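You operate a simulated robot arm through the tools that you are given. There is no shell and no other tool.

The job below is to be done with a simulated robot arm. You get a single attempt, and the scene is never put back.

Task
Flush the black loop till its meter runs clear, then close it again.
Fine: watch the meter; its knob ends on Off, fill and drain levers shut; other knobs, dials and hose stay. Where these are worked on the way, their far stop is far enough and under half their travel is too little: drain lever.

Only the result counts: the job must be done as asked and must still hold three seconds after the hand-in. Knocking over, shifting, dropping, spilling or breaking anything else fails it.

Robot
A 7-joint arm with a two-finger gripper, fixed in place. Base frame: the origin is on the floor under the middle of its stand, x ahead of it, y to its left, z up. Units: mm, rad, N and s.
With the tool pointing down near the work surface it reaches from about 100 to 680 mm from the base axis. Its first joint turns from -1.152 to 1.152 rad. Payload 2.45 kg.
Tool frame: the origin (TCP) lies between the finger pads and is the grasp point; the fingertips stand 26 mm ahead of it; z points along the fingers, y is the line along which they close. The gripper opens to 96 mm; its body begins 69 mm behind the TCP.
Orientation is that of the tool frame in the base frame, as a unit quaternion [x, y, z, w]. With the fingers straight down and closing along the base's y, the tool's x points along the base's -x, its y along +y and its z along -z.

Tools
- The arm moves only by the tool jog_arm. Its arguments are lists of equal length, an entry for each row: "translation": the shift along the tool's x, y, z in units of 25 mm (1.0 is 25 mm), a list of three; "dr": the turn, a rotation vector about the tool's x, y, z in units of 4 degrees (1.0 is 4 degrees), a list of three; "claw": the gripper command, from -1 (shut) to 1 (fully open), values between in proportion. In form: {"translation": [[dx, dy, dz], ...], "dr": [[ax, ay, az], ...], "claw": [claw, ...]}. A call has 1 to 20 rows; each row shifts and turns the commanded pose from where the row before left it, along the tool's axes as they then stand. A call with a number of a shift or a turn outside -1 to 1 is refused whole. A row lasts 0.2 s, in which the tool goes at most 50 mm and 0.15 rad; a call with a longer step from one row to the next is refused whole, and so is a gripper value outside its range. Where a pose cannot be reached the arm comes as near as it can. A force on the tool above 70 N (or 10 N above the force at the start of the call, whichever is more), or a blocked arm, ends the call early, and 0.2 s more pass. Each finger travels about 50 mm/s and halts on what it meets, pressing with about 24 N; the grip force reading is that of the motor and also rises with nothing between the fingers. The clock runs only during rows and for 0.2 s after the last one: add rows that do not move to give the fingers time. It gives the time, the measured TCP pose, the force on the tool (base axes), the opening and the grip force at its end, in the units of the frame above (readings bear some noise), with the torque about the TCP (base axes, N m) and any sound that the robot's microphone picked up.
- Cameras (640 x 400 px; columns grow to the right, rows downward): "scene" is fixed at [172.9, -390.2, 1414.2]; the picture's right is [0.75, -0.66, 0.00], its down [-0.42, -0.48, -0.77] and it looks along [0.51, 0.58, -0.64] (base axes); focal length 309 px, centre (320, 200). "wrist" rides on the gripper at [82, 3, -98] in the tool frame; the picture's right is [-0.04, 1.00, 0.00], its down [-0.73, -0.03, -0.68] and it looks along [-0.68, -0.03, 0.73] (tool axes); focal length 256 px, centre (320, 200).
- get_image(camera): a new picture of that camera. No time passes.
- measure_at(camera, pixels): there is no depth. For up to 12 entries [column, row, z] of the newest picture of that camera ("zoom" is the newest enlarged one), the place [x, y] in the base frame at which the ray of that pixel passes the height z, good to about 3 mm, but the place of the scene camera against the robot may be out by one fixed shift of up to 12 mm in any direction. No time passes.
- enlarge(camera, box): a new picture of the part [left, top, right, bottom] of that camera's present view, enlarged. No time passes.
- job_done(): hands the job in; it is judged then, once.

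Leave the gripper open and the arm clear of the work at the hand-in unless told otherwise.

The tools are called after "Call:" by a JSON object that holds its "op" and its "data". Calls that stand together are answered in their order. jog_arm: Moves the arm, as the interface text tells. Its arguments: {"type":"object","properties":{"translation":{"type":"array","items":{"type":"array","items":{"type":"number"}}},"dr":{"type":"array","items":{"type":"array","items":{"type":"number"}}},"claw":{"type":"array","items":{"type":"number"}}},"required":["translation","dr","claw"]} The other tools are called the same way: get_image (camera) takes a picture; measure_at (camera, pixels) gives the place at which the rays of pixels pass given heights; enlarge (camera, box) takes an enlarged picture of a part of a camera's view; job_done () hands the job in.

At the start:

```text
t: 0.0
tcp_pos: [352.5, 204.8, 1146.9]
ee_rot: [0.0, 1.0, 0.0, 0.0]
ft_force: [0.1, -0.5, 0.2]
wrist_torque: [-0.01, 0.0, -0.01]
gripper_width: 95.8
grip_force: 0.0
```

scene: 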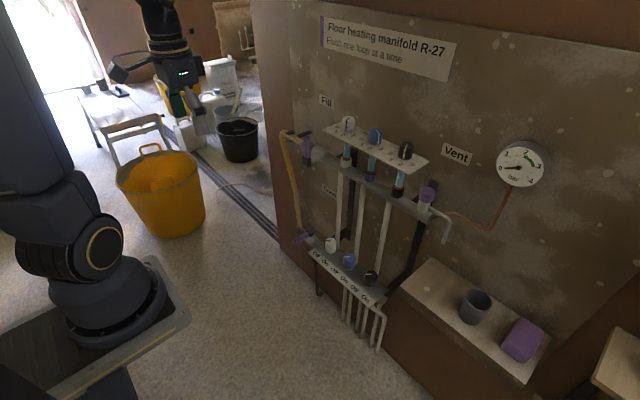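
wrist: 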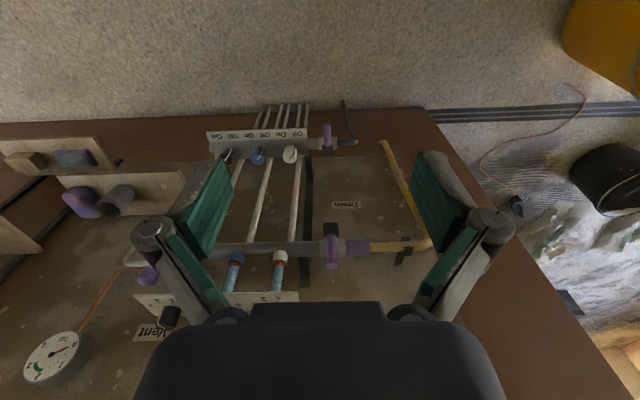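

I see a wall-mounted manifold with three loops (white, blue, black), fill and drain levers, a vent and a pressure gauge. I'll enlarge the scene view around the manifold to look at the details.

Call:
{"op": "enlarge", "data": {"camera": "scene", "box": [270, 80, 470, 205]}}

Call:
{"op": "enlarge", "data": {"camera": "scene", "box": [270, 180, 470, 355]}}

Call:
{"op": "enlarge", "data": {"camera": "wrist", "box": [120, 90, 440, 290]}}

```text
3.20 times, centred on (370, 142) of scene
```

zoom: 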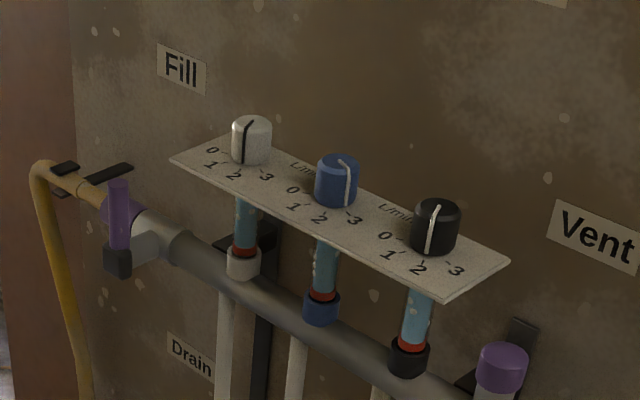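

```text
2.29 times, centred on (370, 268) of scene
```

zoom: 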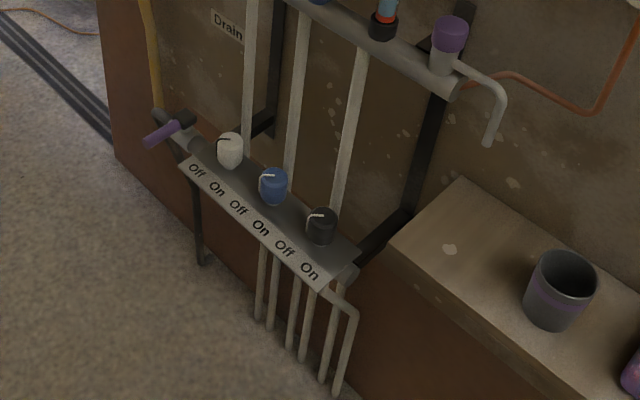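

```text
2.00 times, centred on (280, 190) of wrist
```

zoom: 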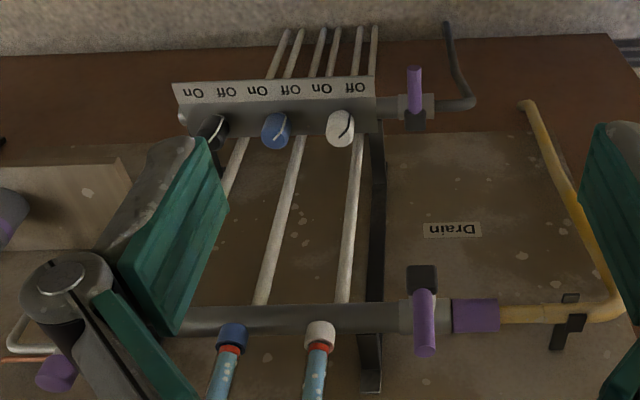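

The upper rail carries the fill lever (purple, upright) and the three meters with dials. The lower rail carries the drain lever (purple, sticking out) and the Off/On knobs. I'll zoom in on the black knob, the drain lever, the gauge and the meters.

Call:
{"op": "enlarge", "data": {"camera": "scene", "box": [290, 220, 394, 285]}}

Call:
{"op": "enlarge", "data": {"camera": "scene", "box": [350, 260, 414, 300]}}

Call:
{"op": "enlarge", "data": {"camera": "scene", "box": [480, 130, 560, 180]}}

Call:
{"op": "enlarge", "data": {"camera": "scene", "box": [330, 140, 426, 200]}}

Call:
{"op": "enlarge", "data": {"camera": "scene", "box": [310, 10, 470, 110]}}

Call:
{"op": "enlarge", "data": {"camera": "wrist", "box": [200, 95, 360, 195]}}

```text
6.15 times, centred on (342, 252) of scene
```

zoom: 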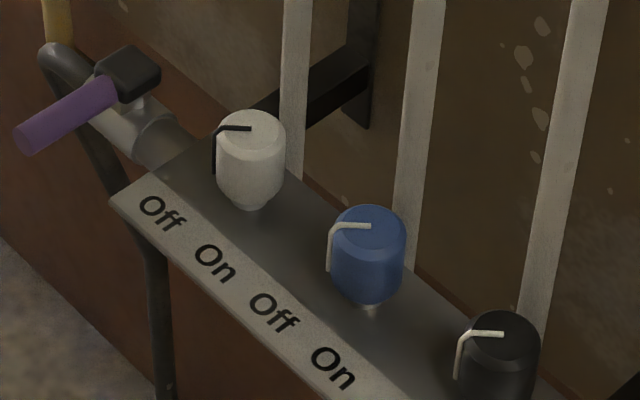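

```text
10.00 times, centred on (382, 280) of scene
```

zoom: 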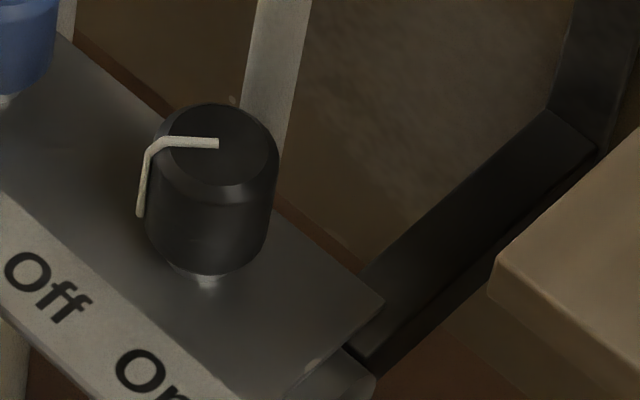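

```text
8.00 times, centred on (520, 155) of scene
```

zoom: 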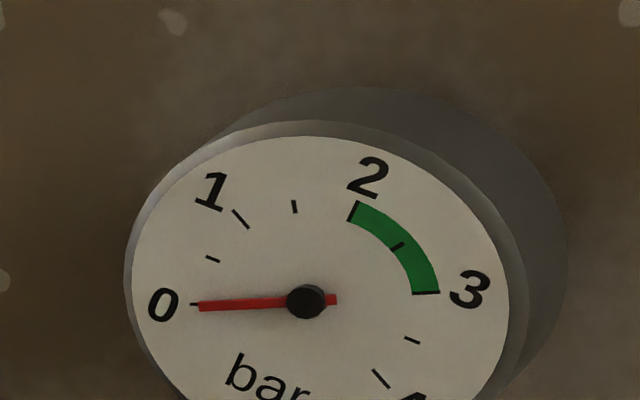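

```text
6.67 times, centred on (378, 170) of scene
```

zoom: 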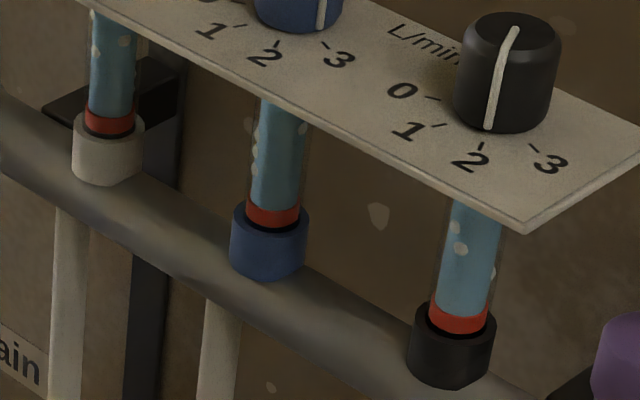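

```text
4.00 times, centred on (390, 60) of scene
```

zoom: 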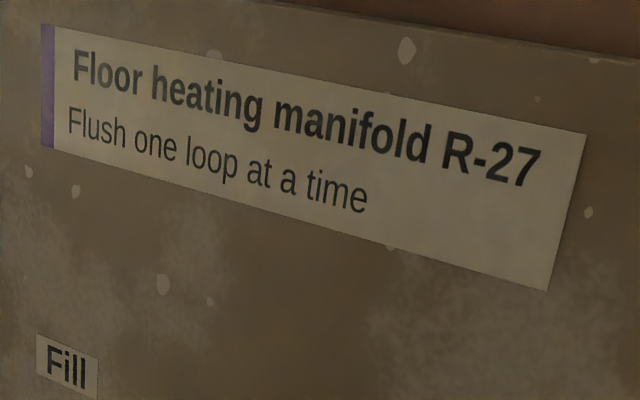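

```text
4.00 times, centred on (280, 145) of wrist
```

zoom: 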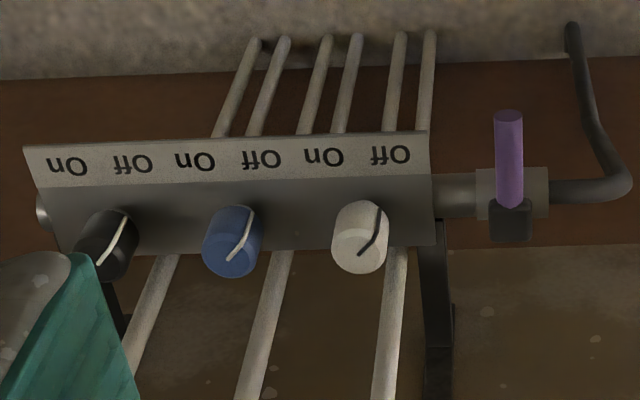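

All three knobs point to Off and the gauge reads 0 bar. The black meter (scene zoom about 465,270) shows blue water with pale bubbles. The fill lever stands upright and the drain lever sticks out toward the robot. I'm moving the wrist camera down and closer, staying well away from the wall, to get the exact geometry.

Call:
{"op": "jog_arm", "data": {"translation": [[-0.16, -0.917, 0.99], [-0.16, -0.917, 0.99], [-0.16, -0.917, 0.99], [-0.16, -0.917, 0.99], [-0.16, -0.917, 0.99], [-0.16, -0.917, 0.99], [-0.16, -0.917, 0.99], [-0.16, -0.917, 0.99], [-0.16, -0.917, 0.99], [-0.16, -0.917, 0.99], [-0.16, -0.917, 0.99], [-0.16, -0.917, 0.99], [0, 0, 0]], "dr": [[0, 0, 0], [0, 0, 0], [0, 0, 0], [0, 0, 0], [0, 0, 0], [0, 0, 0], [0, 0, 0], [0, 0, 0], [0, 0, 0], [0, 0, 0], [0, 0, 0], [0, 0, 0], [0, 0, 0]], "claw": [1, 1, 1, 1, 1, 1, 1, 1, 1, 1, 1, 1, 1]}}

Call:
{"op": "get_image", "data": {"camera": "wrist"}}

Call:
{"op": "get_image", "data": {"camera": "scene"}}

```text
t: 2.8
tcp_pos: [401.4, -70.2, 848.7]
ee_rot: [0.001, 1.0, 0.0, -0.001]
ft_force: [-0.6, -0.4, 0.3]
wrist_torque: [0.0, 0.01, 0.02]
gripper_width: 95.9
grip_force: 0.0
```

```text
taken
```

wrist: 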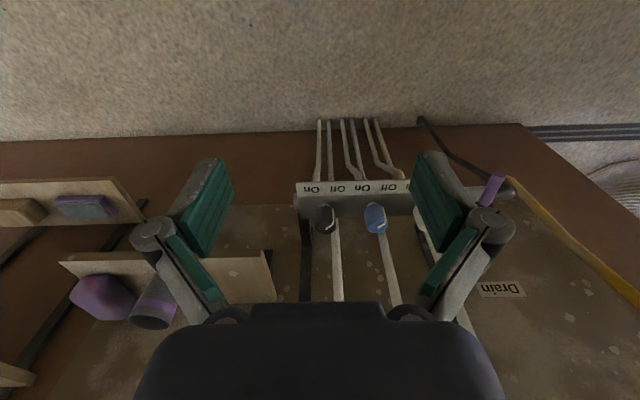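

```text
taken
```

scene: 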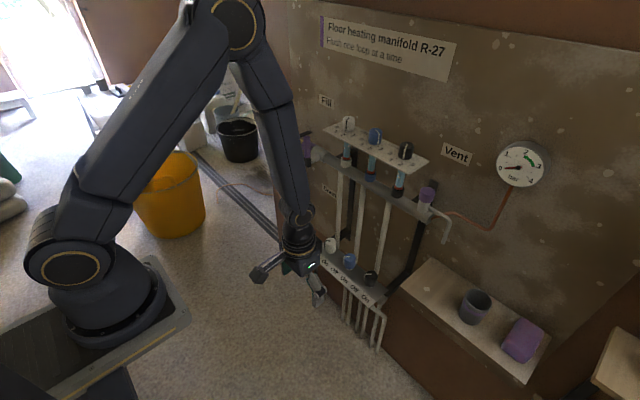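

Black knob is at wrist (325,218), straight ahead. I'm tilting the tool forward 40° and moving closer to look along the lower rail.

Call:
{"op": "jog_arm", "data": {"translation": [[0, 0, 0], [0, 0, 0], [0, 0, 0], [0, 0, 0], [0, 0, 0], [0, 0, 0], [0, 0, 0], [0, 0, 0], [0, 0, 0], [0, 0, 0], [-0.124, 0, 0.879], [-0.124, 0, 0.879], [-0.124, 0, 0.879], [-0.124, 0, 0.879], [-0.124, 0, 0.879], [-0.124, 0, 0.879], [0, 0, 0]], "dr": [[0, -1, 0], [0, -1, 0], [0, -1, 0], [0, -1, 0], [0, -1, 0], [0, -1, 0], [0, -1, 0], [0, -1, 0], [0, -1, 0], [0, -1, 0], [0, 0, 0], [0, 0, 0], [0, 0, 0], [0, 0, 0], [0, 0, 0], [0, 0, 0], [0, 0, 0]], "claw": [1, 1, 1, 1, 1, 1, 1, 1, 1, 1, 1, 1, 1, 1, 1, 1, 1]}}

Call:
{"op": "get_image", "data": {"camera": "wrist"}}

Call:
{"op": "get_image", "data": {"camera": "scene"}}

```text
t: 6.4
tcp_pos: [525.8, -78.6, 747.5]
ee_rot: [0.0, 0.94, 0.0, 0.341]
ft_force: [-0.3, 0.2, 0.5]
wrist_torque: [-0.01, 0.0, 0.0]
gripper_width: 95.9
grip_force: 0.1
out of reach, approached as far as the arm can: row 6, 7, 8, 9, 10
```

```text
taken
```

wrist: 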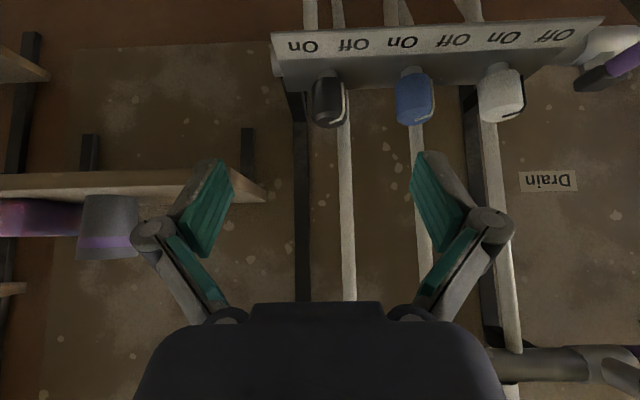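

```text
taken
```

scene: 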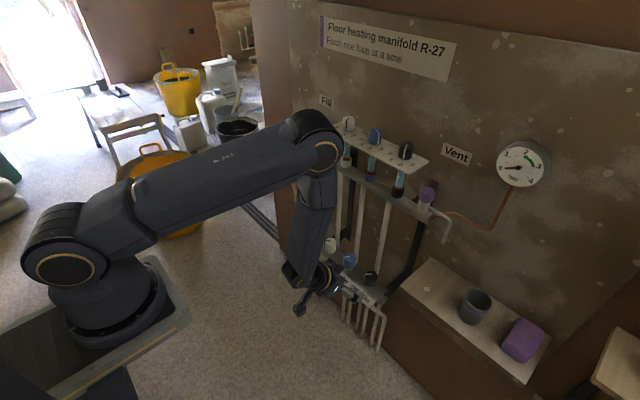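

The arm approached that pose, with the tool tilted 40°, and the wrist view now shows the lower rail upside-down: black knob at (328,98), blue (413,98), white (500,92), drain block near (592,78). I'll enlarge this for details.

Call:
{"op": "enlarge", "data": {"camera": "wrist", "box": [270, 10, 430, 135]}}

Call:
{"op": "enlarge", "data": {"camera": "wrist", "box": [460, 0, 640, 130]}}

Call:
{"op": "measure_at", "data": {"camera": "wrist", "pixels": [[328, 98, 640], [413, 98, 640], [500, 92, 640], [592, 78, 620], [328, 98, 650], [328, 98, 630], [275, 40, 600], [275, 40, 615]]}}

```text
3.20 times, centred on (350, 72) of wrist
```

zoom: 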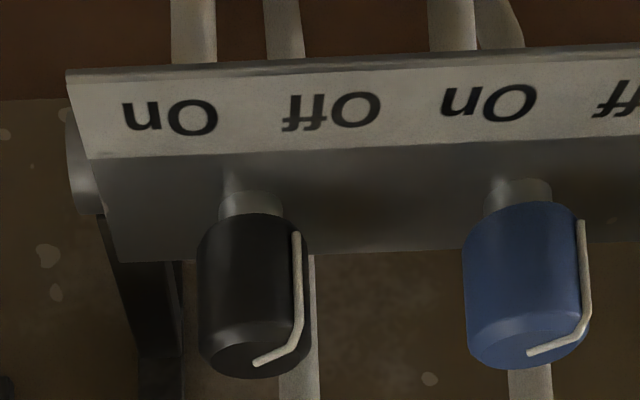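

```text
3.08 times, centred on (550, 65) of wrist
```

zoom: 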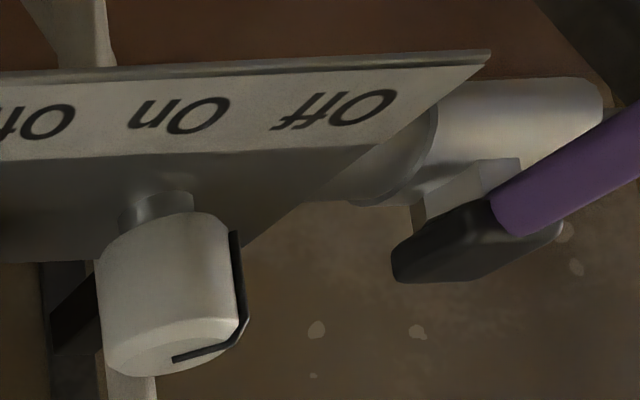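

```text
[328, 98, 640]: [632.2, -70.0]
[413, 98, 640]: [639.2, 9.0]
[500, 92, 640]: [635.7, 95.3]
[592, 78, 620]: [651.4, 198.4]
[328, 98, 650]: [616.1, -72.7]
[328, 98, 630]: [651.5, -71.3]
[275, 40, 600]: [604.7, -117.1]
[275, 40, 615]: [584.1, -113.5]
```

The knob measures about 33 mm across on a short stem, with its wire pointer on the Off side (toward −x,+y). Now I'm sliding sideways (+y) to look at the drain lever straight on.

Call:
{"op": "jog_arm", "data": {"translation": [[0, 0.95, 0], [0, 0.95, 0], [0, 0.95, 0], [0, 0.95, 0], [0, 0.95, 0], [0, 0.95, 0], [0, 0.95, 0], [0, 0.95, 0], [0, 0.95, 0], [0, 0.95, 0], [0, 0.95, 0], [0, 0, 0]], "dr": [[0, 0, 0], [0, 0, 0], [0, 0, 0], [0, 0, 0], [0, 0, 0], [0, 0, 0], [0, 0, 0], [0, 0, 0], [0, 0, 0], [0, 0, 0], [0, 0, 0], [0, 0, 0]], "claw": [1, 1, 1, 1, 1, 1, 1, 1, 1, 1, 1, 1]}}

Call:
{"op": "get_image", "data": {"camera": "wrist"}}

Call:
{"op": "enlarge", "data": {"camera": "wrist", "box": [240, 30, 400, 130]}}

Call:
{"op": "get_image", "data": {"camera": "scene"}}

```text
t: 9.0
tcp_pos: [525.2, 184.0, 744.3]
ee_rot: [-0.001, 0.94, 0.001, 0.342]
ft_force: [0.1, -1.2, -0.6]
wrist_torque: [-0.01, -0.01, 0.02]
gripper_width: 95.8
grip_force: 0.0
```

```text
taken
```

wrist: 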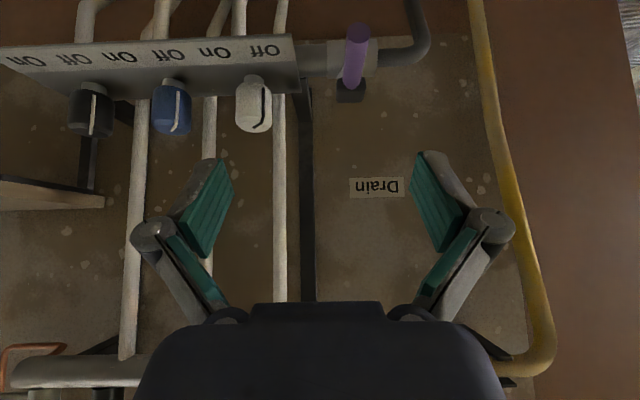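

```text
4.00 times, centred on (320, 80) of wrist
```

zoom: 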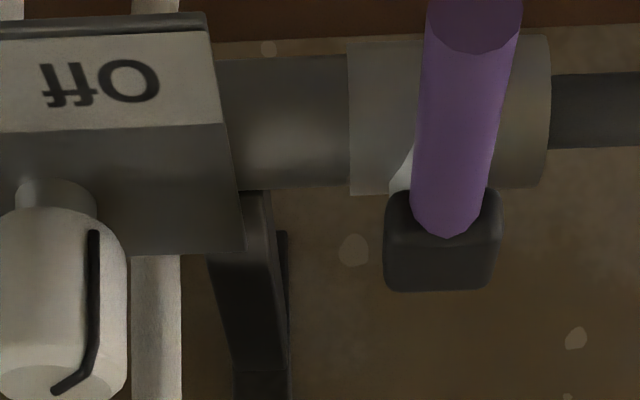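

```text
taken
```

scene: 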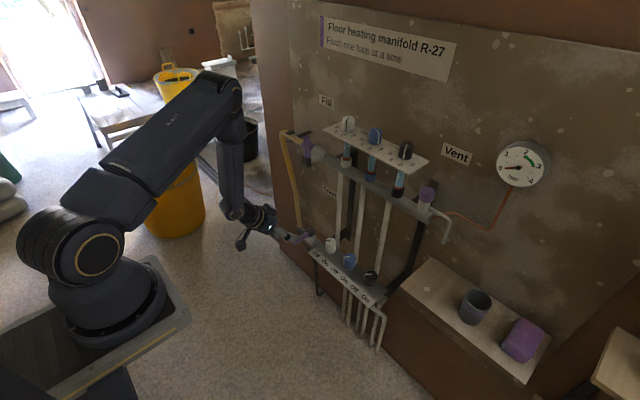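

From the two wrist views I triangulate these positions:

| Item | Position |
|---|---|
| Drain pivot | (661, 215) |
| Drain handle | runs toward the robot to about x=587, z=611, roughly 18 mm thick |
| Knob plate top | z≈601 |
| Black knob axis | (660, −71), z 609–650 |

I'm moving to a pre-grasp point behind and above the drain handle with the claw partly closed.

Call:
{"op": "jog_arm", "data": {"translation": [[0.2, 0.42, 0.65], [0.2, 0.42, 0.65], [0.2, 0.42, 0.65], [0, 0, 0]], "dr": [[0, 0, 0], [0, 0, 0], [0, 0, 0], [0, 0, 0]], "claw": [0.2, 0.2, 0.2, 0.2]}}

Call:
{"op": "get_image", "data": {"camera": "wrist"}}

Call:
{"op": "enlarge", "data": {"camera": "wrist", "box": [220, 0, 460, 150]}}

```text
t: 10.0
tcp_pos: [544.0, 214.2, 699.9]
ee_rot: [0.0, 0.94, 0.0, 0.342]
ft_force: [0.6, -0.1, -0.6]
wrist_torque: [-0.02, 0.0, -0.01]
gripper_width: 57.6
grip_force: 0.0
```

```text
taken
```

wrist: 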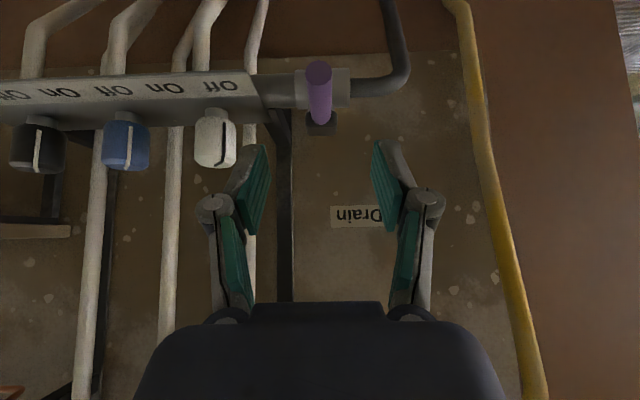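

```text
2.67 times, centred on (340, 75) of wrist
```

zoom: 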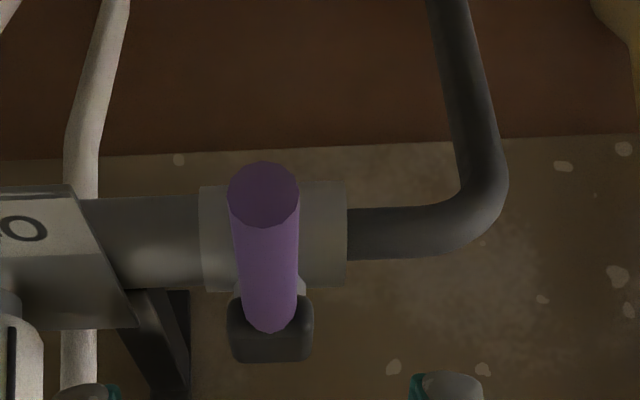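

The handle sits centred between the fingers (tip at wrist (319,73), y≈214). I'm narrowing the claw to about 38 mm and advancing along the tool axis to straddle the handle.

Call:
{"op": "jog_arm", "data": {"translation": [[0, 0, 0], [0, 0, 0.8], [0, 0, 0.8], [0, 0, 0.8], [0, 0, 0.8], [0, 0, 0]], "dr": [[0, 0, 0], [0, 0, 0], [0, 0, 0], [0, 0, 0], [0, 0, 0], [0, 0, 0]], "claw": [-0.2, -0.2, -0.2, -0.2, -0.2, -0.2]}}

Call:
{"op": "get_image", "data": {"camera": "wrist"}}

Call:
{"op": "enlarge", "data": {"camera": "wrist", "box": [220, 80, 420, 205]}}

Call:
{"op": "enlarge", "data": {"camera": "scene", "box": [240, 180, 400, 280]}}

```text
t: 11.4
tcp_pos: [595.7, 214.6, 638.4]
ee_rot: [0.001, 0.94, -0.001, 0.342]
ft_force: [0.3, -0.6, 0.0]
wrist_torque: [0.0, -0.03, -0.01]
gripper_width: 38.5
grip_force: 0.0
```

```text
taken
```

wrist: 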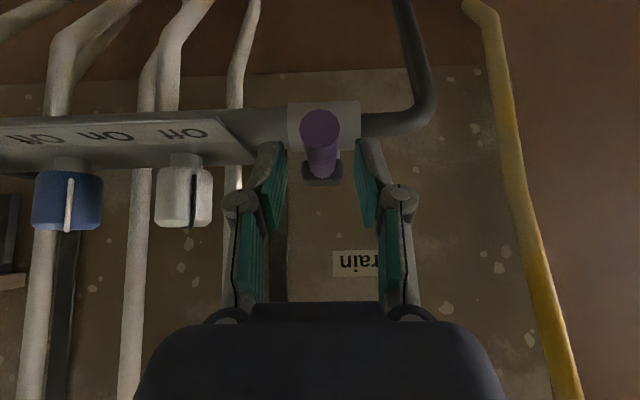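

```text
3.20 times, centred on (320, 142) of wrist
```

zoom: 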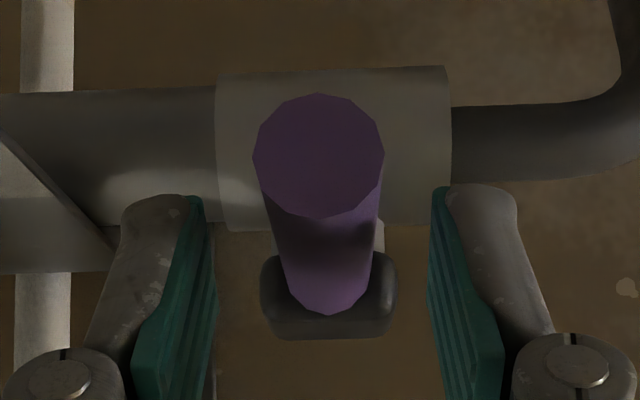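

```text
4.00 times, centred on (320, 230) of scene
```

zoom: 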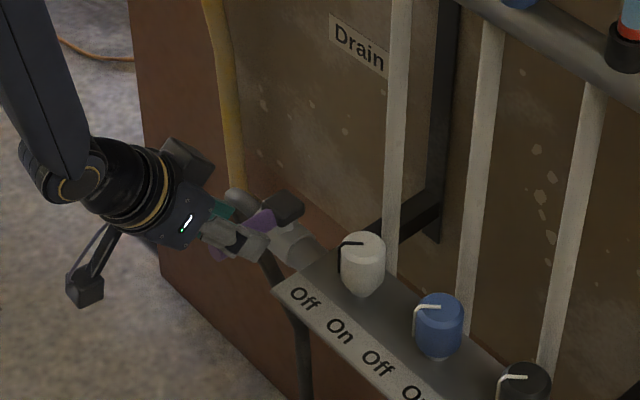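

The handle lies between the two teal pads with room on both sides. I'm advancing 20 mm more so the fingers reach past the handle.

Call:
{"op": "jog_arm", "data": {"translation": [[0, 0, 0.4], [0, 0, 0.4], [0, 0, 0]], "dr": [[0, 0, 0], [0, 0, 0], [0, 0, 0]], "claw": [-0.3, -0.4, -0.4]}}

Call:
{"op": "enlarge", "data": {"camera": "wrist", "box": [220, 80, 420, 205]}}

Call:
{"op": "enlarge", "data": {"camera": "scene", "box": [270, 200, 366, 260]}}

```text
t: 12.2
tcp_pos: [608.4, 213.4, 622.7]
ee_rot: [0.0, 0.94, 0.0, 0.343]
ft_force: [1.0, -0.8, 0.5]
wrist_torque: [0.02, -0.01, 0.02]
gripper_width: 28.9
grip_force: 0.2
```

```text
3.20 times, centred on (320, 142) of wrist
```

zoom: 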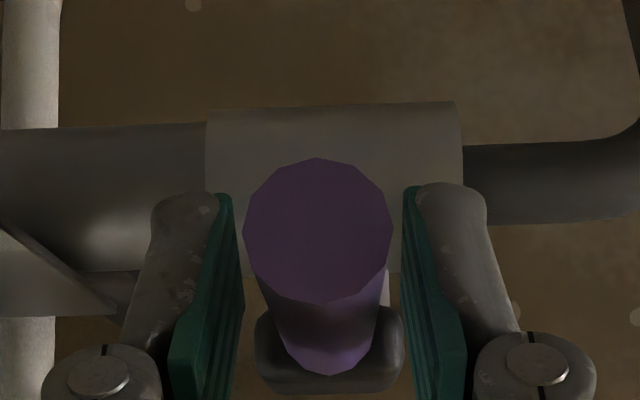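

```text
6.67 times, centred on (318, 230) of scene
```

zoom: 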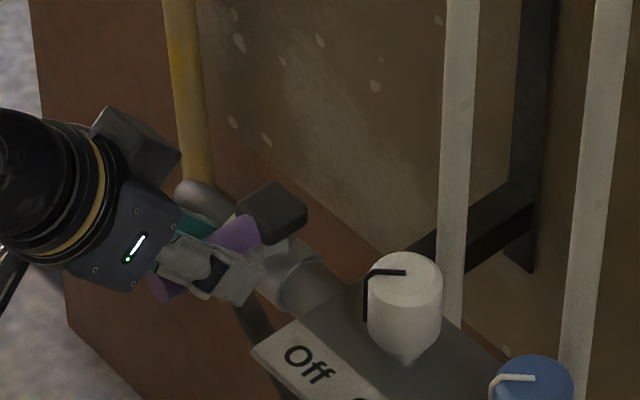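

The handle is caged with about 5 mm play each side. As a test I'm moving 12 mm toward +y (away from the knobs) to see whether the lever turns that way, watching the force.

Call:
{"op": "jog_arm", "data": {"translation": [[0, 0.16, 0], [0, 0.16, 0], [0, 0.16, 0], [0, 0, 0]], "dr": [[0, 0, 0], [0, 0, 0], [0, 0, 0], [0, 0, 0]], "claw": [-0.4, -0.4, -0.4, -0.4]}}

Call:
{"op": "enlarge", "data": {"camera": "wrist", "box": [220, 80, 420, 205]}}

```text
t: 13.2
tcp_pos: [608.9, 227.1, 622.6]
ee_rot: [0.0, 0.94, 0.0, 0.342]
ft_force: [-1.5, -2.1, -0.9]
wrist_torque: [-0.01, 0.02, -0.08]
gripper_width: 30.2
grip_force: 1.7
```

```text
3.20 times, centred on (320, 142) of wrist
```

zoom: 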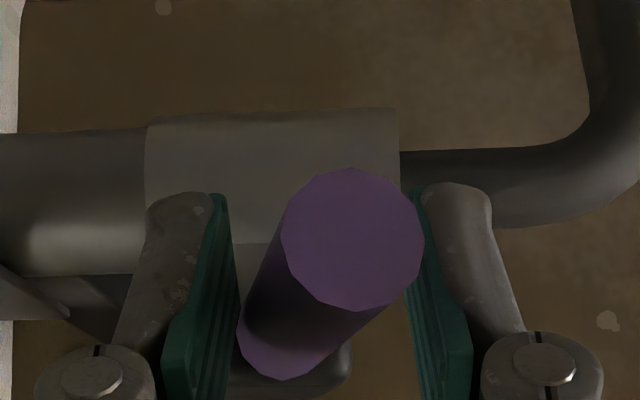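

The lever followed freely toward +y at about 2 N, so that is its opening direction. I'm continuing along the arc around the pivot, turning the hand with it.

Call:
{"op": "jog_arm", "data": {"translation": [[-0.031, 0.14, 0.026], [-0.031, 0.14, 0.026], [-0.031, 0.14, 0.026], [-0.031, 0.14, 0.026], [-0.031, 0.14, 0.026], [-0.031, 0.14, 0.026], [-0.031, 0.14, 0.026], [-0.031, 0.14, 0.026], [-0.031, 0.14, 0.026], [0, 0, 0]], "dr": [[0.643, 0, 0.766], [0.643, 0, 0.766], [0.643, 0, 0.766], [0.643, 0, 0.766], [0.643, 0, 0.766], [0.643, 0, 0.766], [0.643, 0, 0.766], [0.643, 0, 0.766], [0.643, 0, 0.766], [0, 0, 0]], "claw": [-0.4, -0.4, -0.4, -0.4, -0.4, -0.4, -0.4, -0.4, -0.4, -0.4]}}

Call:
{"op": "get_image", "data": {"camera": "wrist"}}

Call:
{"op": "enlarge", "data": {"camera": "scene", "box": [240, 180, 400, 280]}}

```text
t: 15.4
tcp_pos: [623.8, 251.1, 624.2]
ee_rot: [0.286, 0.895, -0.105, 0.326]
ft_force: [0.5, -0.3, 0.3]
wrist_torque: [0.0, 0.0, -0.01]
gripper_width: 28.8
grip_force: 0.0
out of reach, approached as far as the arm can: row 9
```

```text
taken
```

wrist: 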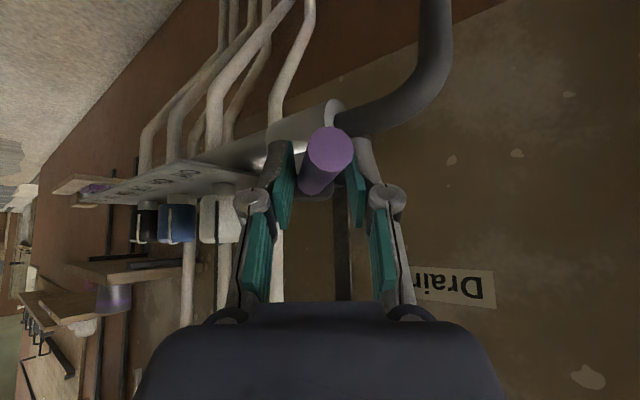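

```text
4.00 times, centred on (320, 230) of scene
```

zoom: 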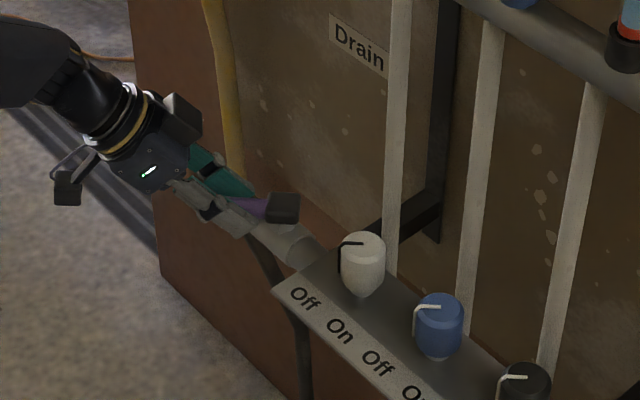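

The handle has reached about 45°, but the arm ran out of reach with the hand turned further. I'll back out along the tool axis, turn the hand straight again, shut the claw, and push the handle the rest of the way from the robot side.

Call:
{"op": "jog_arm", "data": {"translation": [[0, 0, -0.9], [0, 0, -0.9], [0, 0, -0.9], [0, 0, -0.9], [0, 0, 0], [0, 0, 0], [0, 0, 0], [0, 0, 0], [0, 0, 0], [0, 0, 0], [0, 0, 0], [0, 0, 0], [0, 0, 0], [0, 0, 0]], "dr": [[0, 0, 0], [0, 0, 0], [0, 0, 0], [0, 0, 0], [-0.643, 0, -0.766], [-0.643, 0, -0.766], [-0.643, 0, -0.766], [-0.643, 0, -0.766], [-0.643, 0, -0.766], [-0.643, 0, -0.766], [-0.643, 0, -0.766], [-0.643, 0, -0.766], [-0.643, 0, -0.766], [0, 0, 0]], "claw": [-0.4, -0.4, -0.4, -0.4, -1, -1, -1, -1, -1, -1, -1, -1, -1, -1]}}

Call:
{"op": "get_image", "data": {"camera": "wrist"}}

Call:
{"op": "enlarge", "data": {"camera": "scene", "box": [240, 180, 400, 280]}}

```text
t: 18.4
tcp_pos: [578.1, 284.9, 692.0]
ee_rot: [-0.001, 0.94, 0.001, 0.341]
ft_force: [-0.3, 0.6, 0.1]
wrist_torque: [-0.04, -0.01, 0.05]
gripper_width: 0.0
grip_force: 24.2
```

```text
taken
```

wrist: 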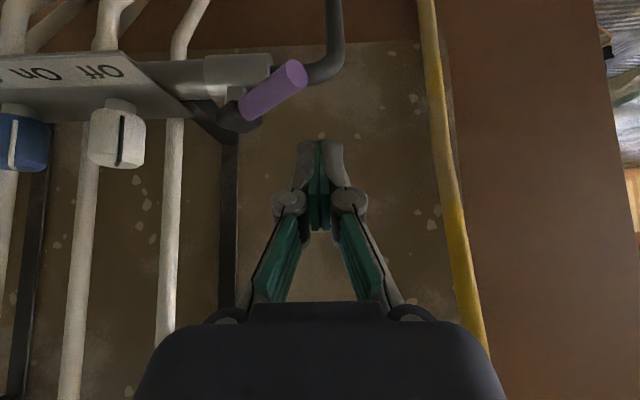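

```text
4.00 times, centred on (320, 230) of scene
```

zoom: 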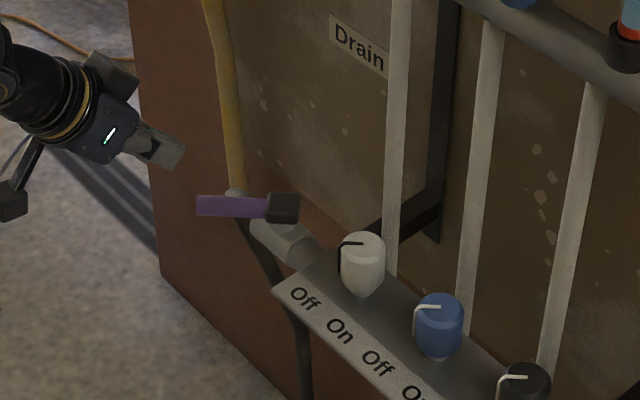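

The hand is straight again with the claw shut, and the handle stays put at about 46° (tip at wrist (297,73)). I'm moving the closed fingers to the −x/−y side of the handle.

Call:
{"op": "jog_arm", "data": {"translation": [[0.353, -0.67, -0.139], [0.353, -0.67, -0.139], [0.353, -0.67, -0.139], [0.353, -0.67, -0.139], [0, 0, 0.78], [0, 0, 0.78], [0, 0, 0.78], [0, 0, 0.78], [0, 0, 0]], "dr": [[0, 0, 0], [0, 0, 0], [0, 0, 0], [0, 0, 0], [0, 0, 0], [0, 0, 0], [0, 0, 0], [0, 0, 0], [0, 0, 0]], "claw": [-1, -1, -1, -1, -1, -1, -1, -1, -1]}}

Call:
{"op": "get_image", "data": {"camera": "wrist"}}

Call:
{"op": "enlarge", "data": {"camera": "scene", "box": [240, 180, 400, 280]}}

```text
t: 20.4
tcp_pos: [592.7, 217.8, 621.8]
ee_rot: [0.0, 0.94, 0.001, 0.342]
ft_force: [0.0, 0.4, 0.2]
wrist_torque: [-0.01, -0.01, -0.04]
gripper_width: 0.0
grip_force: 24.9
```

```text
taken
```

wrist: 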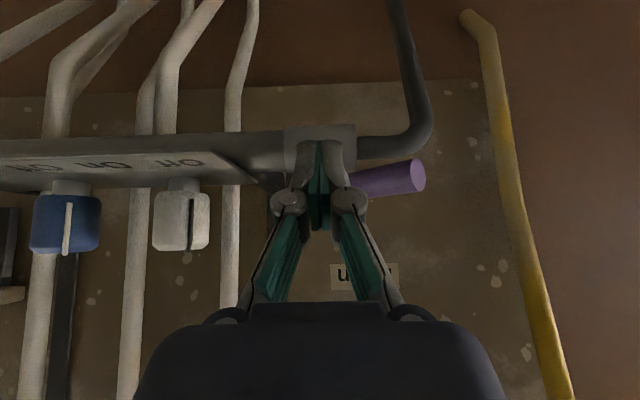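

```text
4.00 times, centred on (320, 230) of scene
```

zoom: 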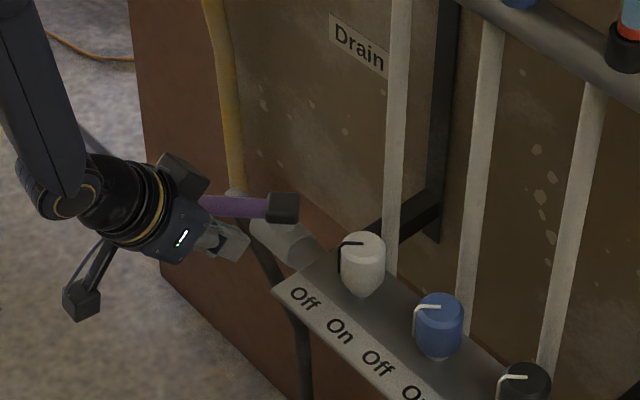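

The closed fingers stand on the near side of the handle. I'm pushing along the arc toward fully open.

Call:
{"op": "jog_arm", "data": {"translation": [[-0.234, 0.204, 0.197], [-0.234, 0.204, 0.197], [-0.081, 0.226, 0.068], [-0.081, 0.226, 0.068], [-0.119, 0.19, 0.1], [-0.119, 0.19, 0.1], [0, 0, 0]], "dr": [[0, 0, 0], [0, 0, 0], [0, 0, 0], [0, 0, 0], [0, 0, 0], [0, 0, 0], [0, 0, 0]], "claw": [-1, -1, -1, -1, -1, -1, -1]}}

Call:
{"op": "get_image", "data": {"camera": "wrist"}}

Call:
{"op": "enlarge", "data": {"camera": "scene", "box": [240, 180, 400, 280]}}

```text
t: 22.0
tcp_pos: [620.5, 248.6, 621.3]
ee_rot: [0.0, 0.94, 0.0, 0.342]
ft_force: [0.5, -0.6, 0.4]
wrist_torque: [-0.03, 0.0, 0.0]
gripper_width: 0.1
grip_force: 23.5
```

```text
taken
```

wrist: 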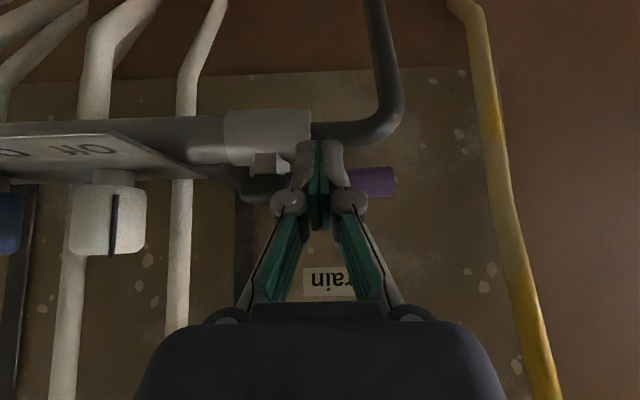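

```text
4.00 times, centred on (320, 230) of scene
```

zoom: 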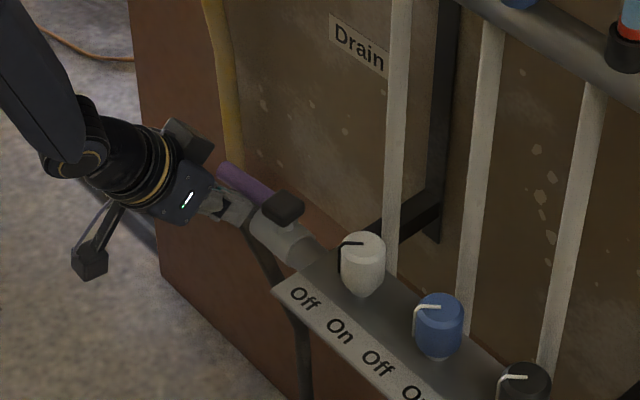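

The handle is now nearly parallel to the pipe. I'm pushing a bit more in +x to bring it firmly to its far stop.

Call:
{"op": "jog_arm", "data": {"translation": [[-0.156, 0.142, 0.131], [-0.156, 0.142, 0.131], [-0.12, 0, 0.1], [0, 0, 0]], "dr": [[0, 0, 0], [0, 0, 0], [0, 0, 0], [0, 0, 0]], "claw": [-1, -1, -1, -1]}}

Call:
{"op": "get_image", "data": {"camera": "wrist"}}

Call:
{"op": "enlarge", "data": {"camera": "scene", "box": [270, 200, 366, 260]}}

```text
t: 23.0
tcp_pos: [629.7, 255.3, 617.0]
ee_rot: [-0.002, 0.942, 0.001, 0.336]
ft_force: [-26.7, 1.6, -11.9]
wrist_torque: [-0.19, 0.54, -0.2]
gripper_width: 5.8
grip_force: 28.5
```

```text
taken
```

wrist: 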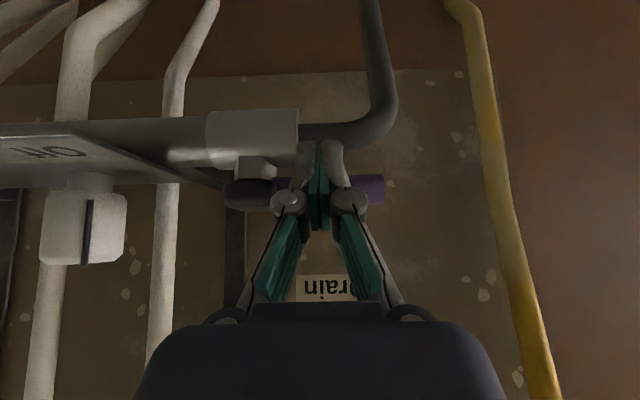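

```text
6.67 times, centred on (318, 230) of scene
```

zoom: 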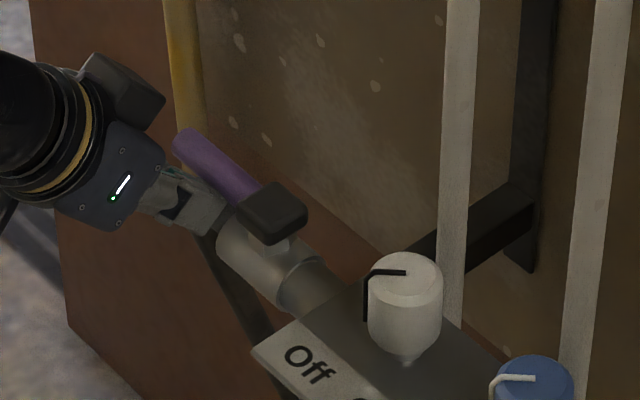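

The force rose to 27 N with the handle parallel to the pipe, so the drain is at its far stop. I'm backing away and moving over toward the black knob at a safe height.

Call:
{"op": "jog_arm", "data": {"translation": [[0.46, 0, -0.386], [0, 0, -0.9], [0, 0, -0.9], [0, 0, -0.9], [0, 0, -0.9], [0, 0, 0]], "dr": [[0, 0, 0], [0, 0, 0], [0, 0, 0], [0, 0, 0], [0, 0, 0], [0, 0, 0]], "claw": [-1, -1, -1, -1, -1, -1]}}

Call:
{"op": "get_image", "data": {"camera": "wrist"}}

Call:
{"op": "enlarge", "data": {"camera": "scene", "box": [240, 180, 400, 280]}}

```text
t: 24.4
tcp_pos: [561.8, 255.7, 689.1]
ee_rot: [0.0, 0.94, 0.0, 0.342]
ft_force: [-0.3, -0.4, 0.0]
wrist_torque: [-0.01, 0.01, 0.04]
gripper_width: 0.1
grip_force: 28.5
```

```text
taken
```

wrist: 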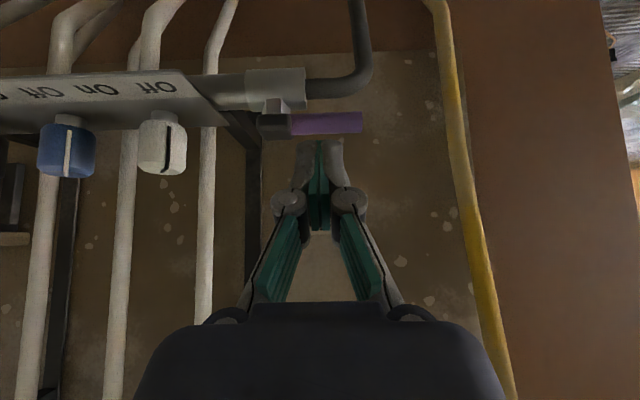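

```text
4.00 times, centred on (320, 230) of scene
```

zoom: 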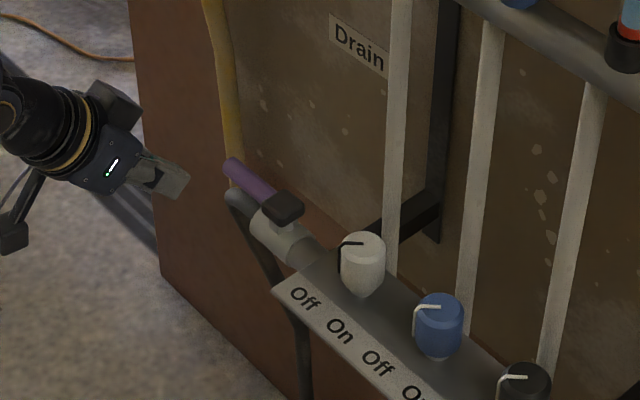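

The drain handle lies along the pipe, fully open. Next is the black knob: I'm moving to a pre-grasp above and behind it, opening the claw partway, and yawing the hand −24° so I can turn the knob through a long stroke.

Call:
{"op": "jog_arm", "data": {"translation": [[-0.137, -0.932, 0.018], [-0.137, -0.932, 0.018], [-0.137, -0.932, 0.018], [-0.137, -0.932, 0.018], [-0.137, -0.932, 0.018], [-0.137, -0.932, 0.018], [-0.137, -0.932, 0.018], [-0.137, -0.932, 0.018], [-0.137, -0.932, 0.018], [-0.137, -0.932, 0.018], [-0.137, -0.932, 0.018], [-0.137, -0.932, 0.018], [-0.137, -0.932, 0.018], [0, 0, 0], [0, 0, 0], [0, 0, 0], [0, 0, 0], [0, 0, 0], [0, 0, 0], [0, 0, 0]], "dr": [[0, 0, 0], [0, 0, 0], [0, 0, 0], [0, 0, 0], [0, 0, 0], [0, 0, 0], [0, 0, 0], [0, 0, 0], [0, 0, 0], [0, 0, 0], [0, 0, 0], [0, 0, 0], [0, 0, 0], [0.643, 0, 0.766], [0.643, 0, 0.766], [0.643, 0, 0.766], [0.643, 0, 0.766], [0.643, 0, 0.766], [0.643, 0, 0.766], [0, 0, 0]], "claw": [-1, -1, -1, -1, -1, -0.5, 0, 0.2, 0.2, 0.2, 0.2, 0.2, 0.2, 0.2, 0.2, 0.2, 0.2, 0.2, 0.2, 0.2]}}

Call:
{"op": "get_image", "data": {"camera": "wrist"}}

Call:
{"op": "enlarge", "data": {"camera": "wrist", "box": [220, 60, 420, 185]}}

Call:
{"op": "get_image", "data": {"camera": "scene"}}

```text
t: 28.6
tcp_pos: [598.7, -47.5, 717.1]
ee_rot: [0.195, 0.919, -0.072, 0.335]
ft_force: [0.2, 1.0, -0.7]
wrist_torque: [0.0, 0.03, 0.02]
gripper_width: 57.5
grip_force: 0.1
```

```text
taken
```

wrist: 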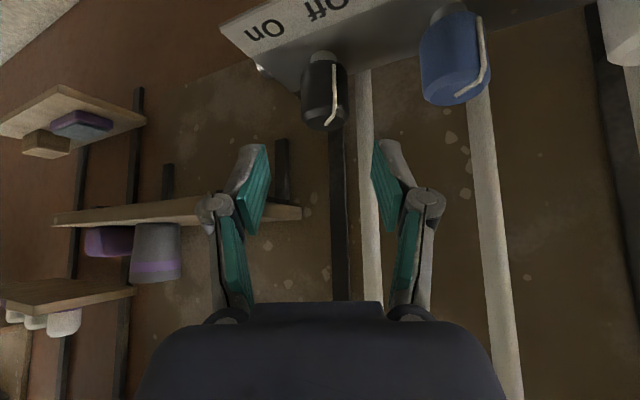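

```text
3.20 times, centred on (320, 122) of wrist
```

zoom: 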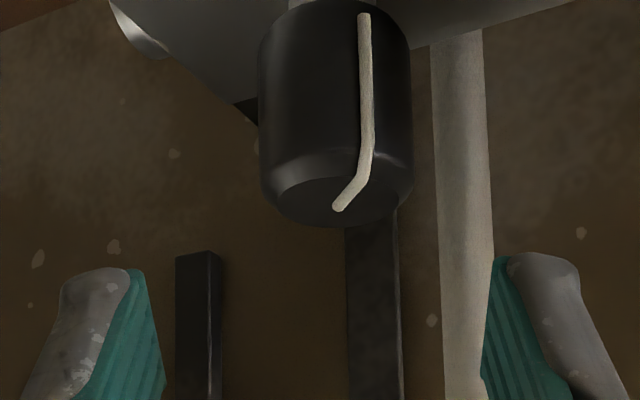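

```text
taken
```

scene: 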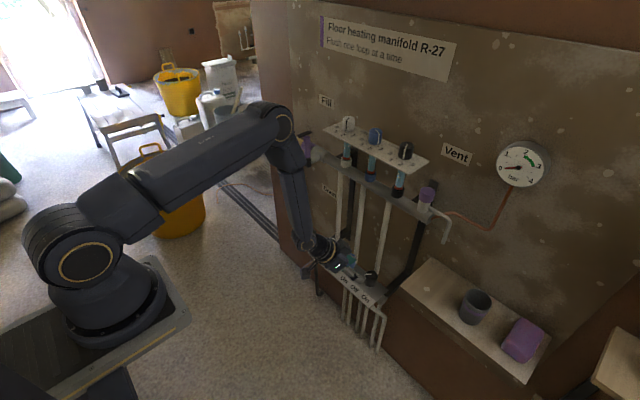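

The black knob (wrist zoom centre about (335,110)) is roughly 4 mm off to tool +y. I'm correcting by 4 mm and advancing 80 mm along the tool axis with the fingers straddling the knob.

Call:
{"op": "jog_arm", "data": {"translation": [[0, 0.16, 0.8], [0, 0, 0.8], [0, 0, 0.8], [0, 0, 0.8], [0, 0, 0]], "dr": [[0, 0, 0], [0, 0, 0], [0, 0, 0], [0, 0, 0], [0, 0, 0]], "claw": [0.2, 0.2, 0.2, 0.2, 0.2]}}

Call:
{"op": "get_image", "data": {"camera": "wrist"}}

Call:
{"op": "enlarge", "data": {"camera": "wrist", "box": [220, 80, 420, 205]}}

Call:
{"op": "enlarge", "data": {"camera": "scene", "box": [310, 220, 406, 280]}}

```text
t: 29.8
tcp_pos: [647.4, -64.2, 653.6]
ee_rot: [0.196, 0.919, -0.072, 0.334]
ft_force: [-0.6, -0.6, 0.1]
wrist_torque: [-0.02, -0.04, -0.03]
gripper_width: 57.8
grip_force: 0.0
```

```text
taken
```

wrist: 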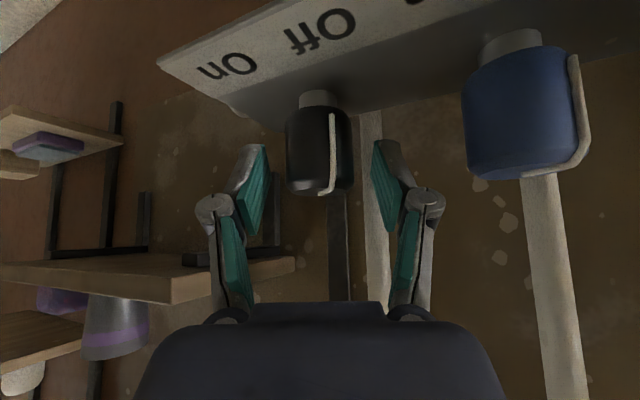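

```text
3.20 times, centred on (320, 142) of wrist
```

zoom: 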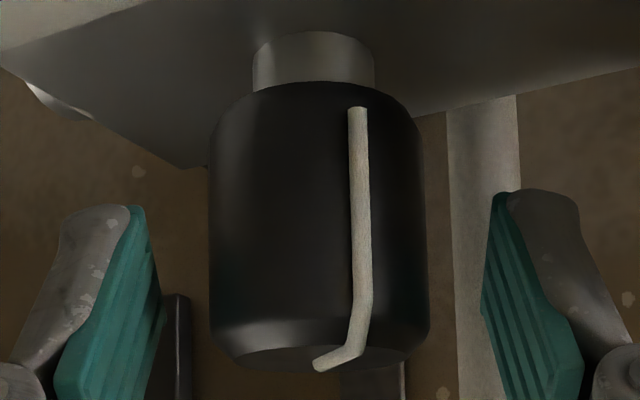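

```text
6.67 times, centred on (358, 250) of scene
```

zoom: 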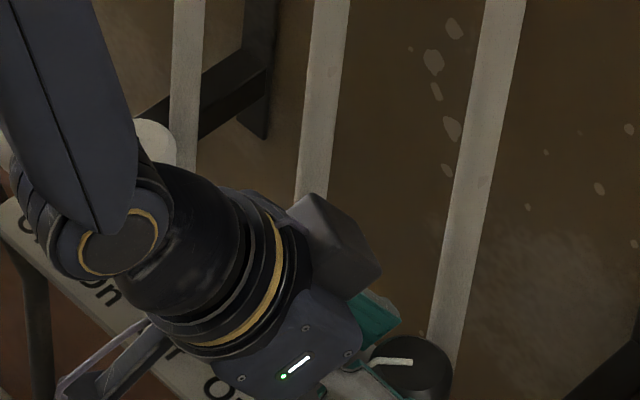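

The knob is centred between the pads. I'm advancing the last 20 mm and then closing on it.

Call:
{"op": "jog_arm", "data": {"translation": [[0, 0, 0.42], [0, 0, 0.42], [0, 0, 0], [0, 0, 0], [0, 0, 0], [0, 0, 0]], "dr": [[0, 0, 0], [0, 0, 0], [0, 0, 0], [0, 0, 0], [0, 0, 0], [0, 0, 0]], "claw": [0.2, 0.2, -0.3, -1, -1, -1]}}

Call:
{"op": "get_image", "data": {"camera": "wrist"}}

Call:
{"op": "enlarge", "data": {"camera": "wrist", "box": [220, 80, 420, 205]}}

```text
t: 31.2
tcp_pos: [659.7, -69.8, 637.0]
ee_rot: [0.195, 0.919, -0.07, 0.335]
ft_force: [3.0, -0.9, -2.1]
wrist_torque: [-0.04, 0.17, 0.0]
gripper_width: 36.7
grip_force: 45.3
```

```text
taken
```

wrist: 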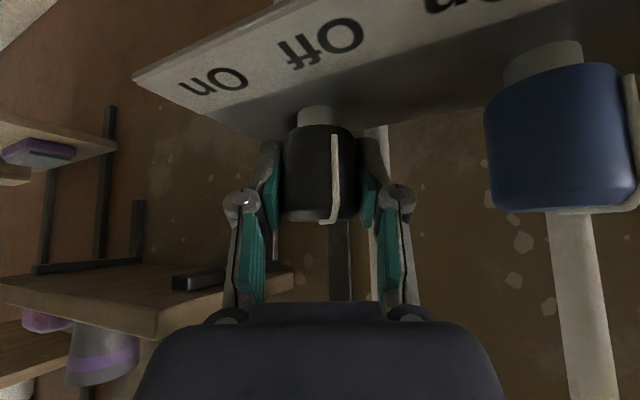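

```text
3.20 times, centred on (320, 142) of wrist
```

zoom: 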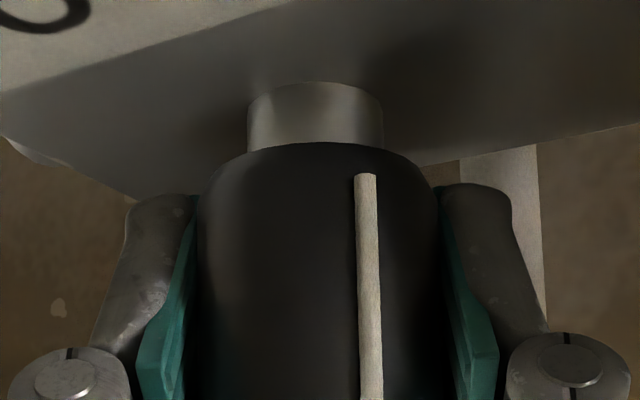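

I have a firm grip (36.7 mm). Now I'm turning the knob about the vertical axis from Off toward On, 48° in this stroke, rotating about the TCP.

Call:
{"op": "jog_arm", "data": {"translation": [[0, 0, 0], [0, 0, 0], [0, 0, 0], [0, 0, 0], [0, 0, 0], [0, 0, 0], [0, 0, 0], [0, 0, 0], [0, 0, 0], [0, 0, 0], [0, 0, 0], [0, 0, 0], [0, 0, 0]], "dr": [[-0.643, 0, -0.766], [-0.643, 0, -0.766], [-0.643, 0, -0.766], [-0.643, 0, -0.766], [-0.643, 0, -0.766], [-0.643, 0, -0.766], [-0.643, 0, -0.766], [-0.643, 0, -0.766], [-0.643, 0, -0.766], [-0.643, 0, -0.766], [-0.643, 0, -0.766], [-0.643, 0, -0.766], [0, 0, 0]], "claw": [-1, -1, -1, -1, -1, -1, -1, -1, -1, -1, -1, -1, -1]}}

Call:
{"op": "get_image", "data": {"camera": "wrist"}}

Call:
{"op": "enlarge", "data": {"camera": "wrist", "box": [220, 80, 420, 205]}}

Call:
{"op": "enlarge", "data": {"camera": "scene", "box": [310, 220, 406, 280]}}

```text
t: 34.0
tcp_pos: [659.4, -70.2, 636.8]
ee_rot: [-0.196, 0.919, 0.071, 0.333]
ft_force: [5.6, -4.9, -19.0]
wrist_torque: [-0.22, 0.38, 0.0]
gripper_width: 36.5
grip_force: 44.9
```

```text
taken
```

wrist: 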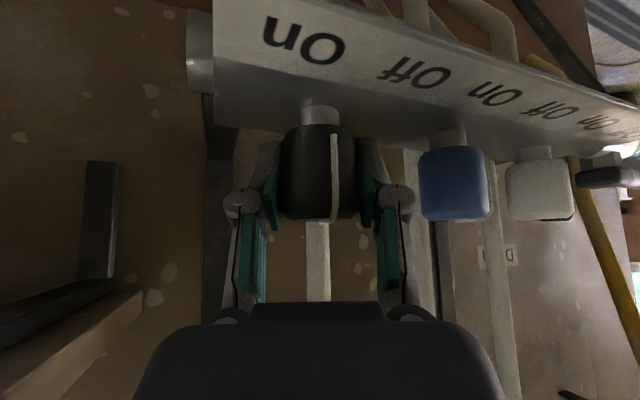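

```text
3.20 times, centred on (320, 142) of wrist
```

zoom: 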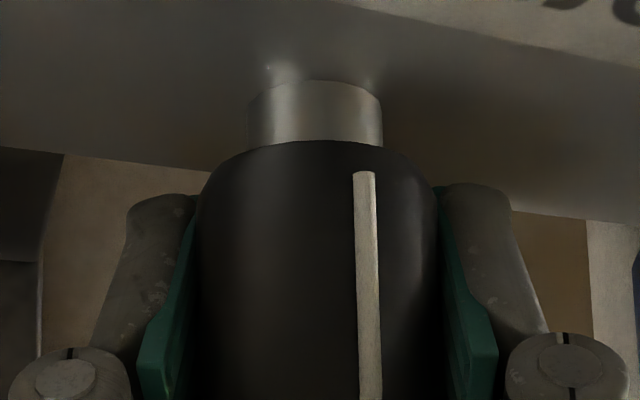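

```text
6.67 times, centred on (358, 250) of scene
```

zoom: 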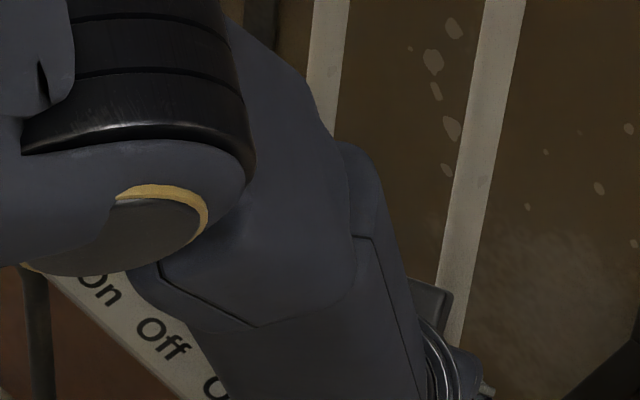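

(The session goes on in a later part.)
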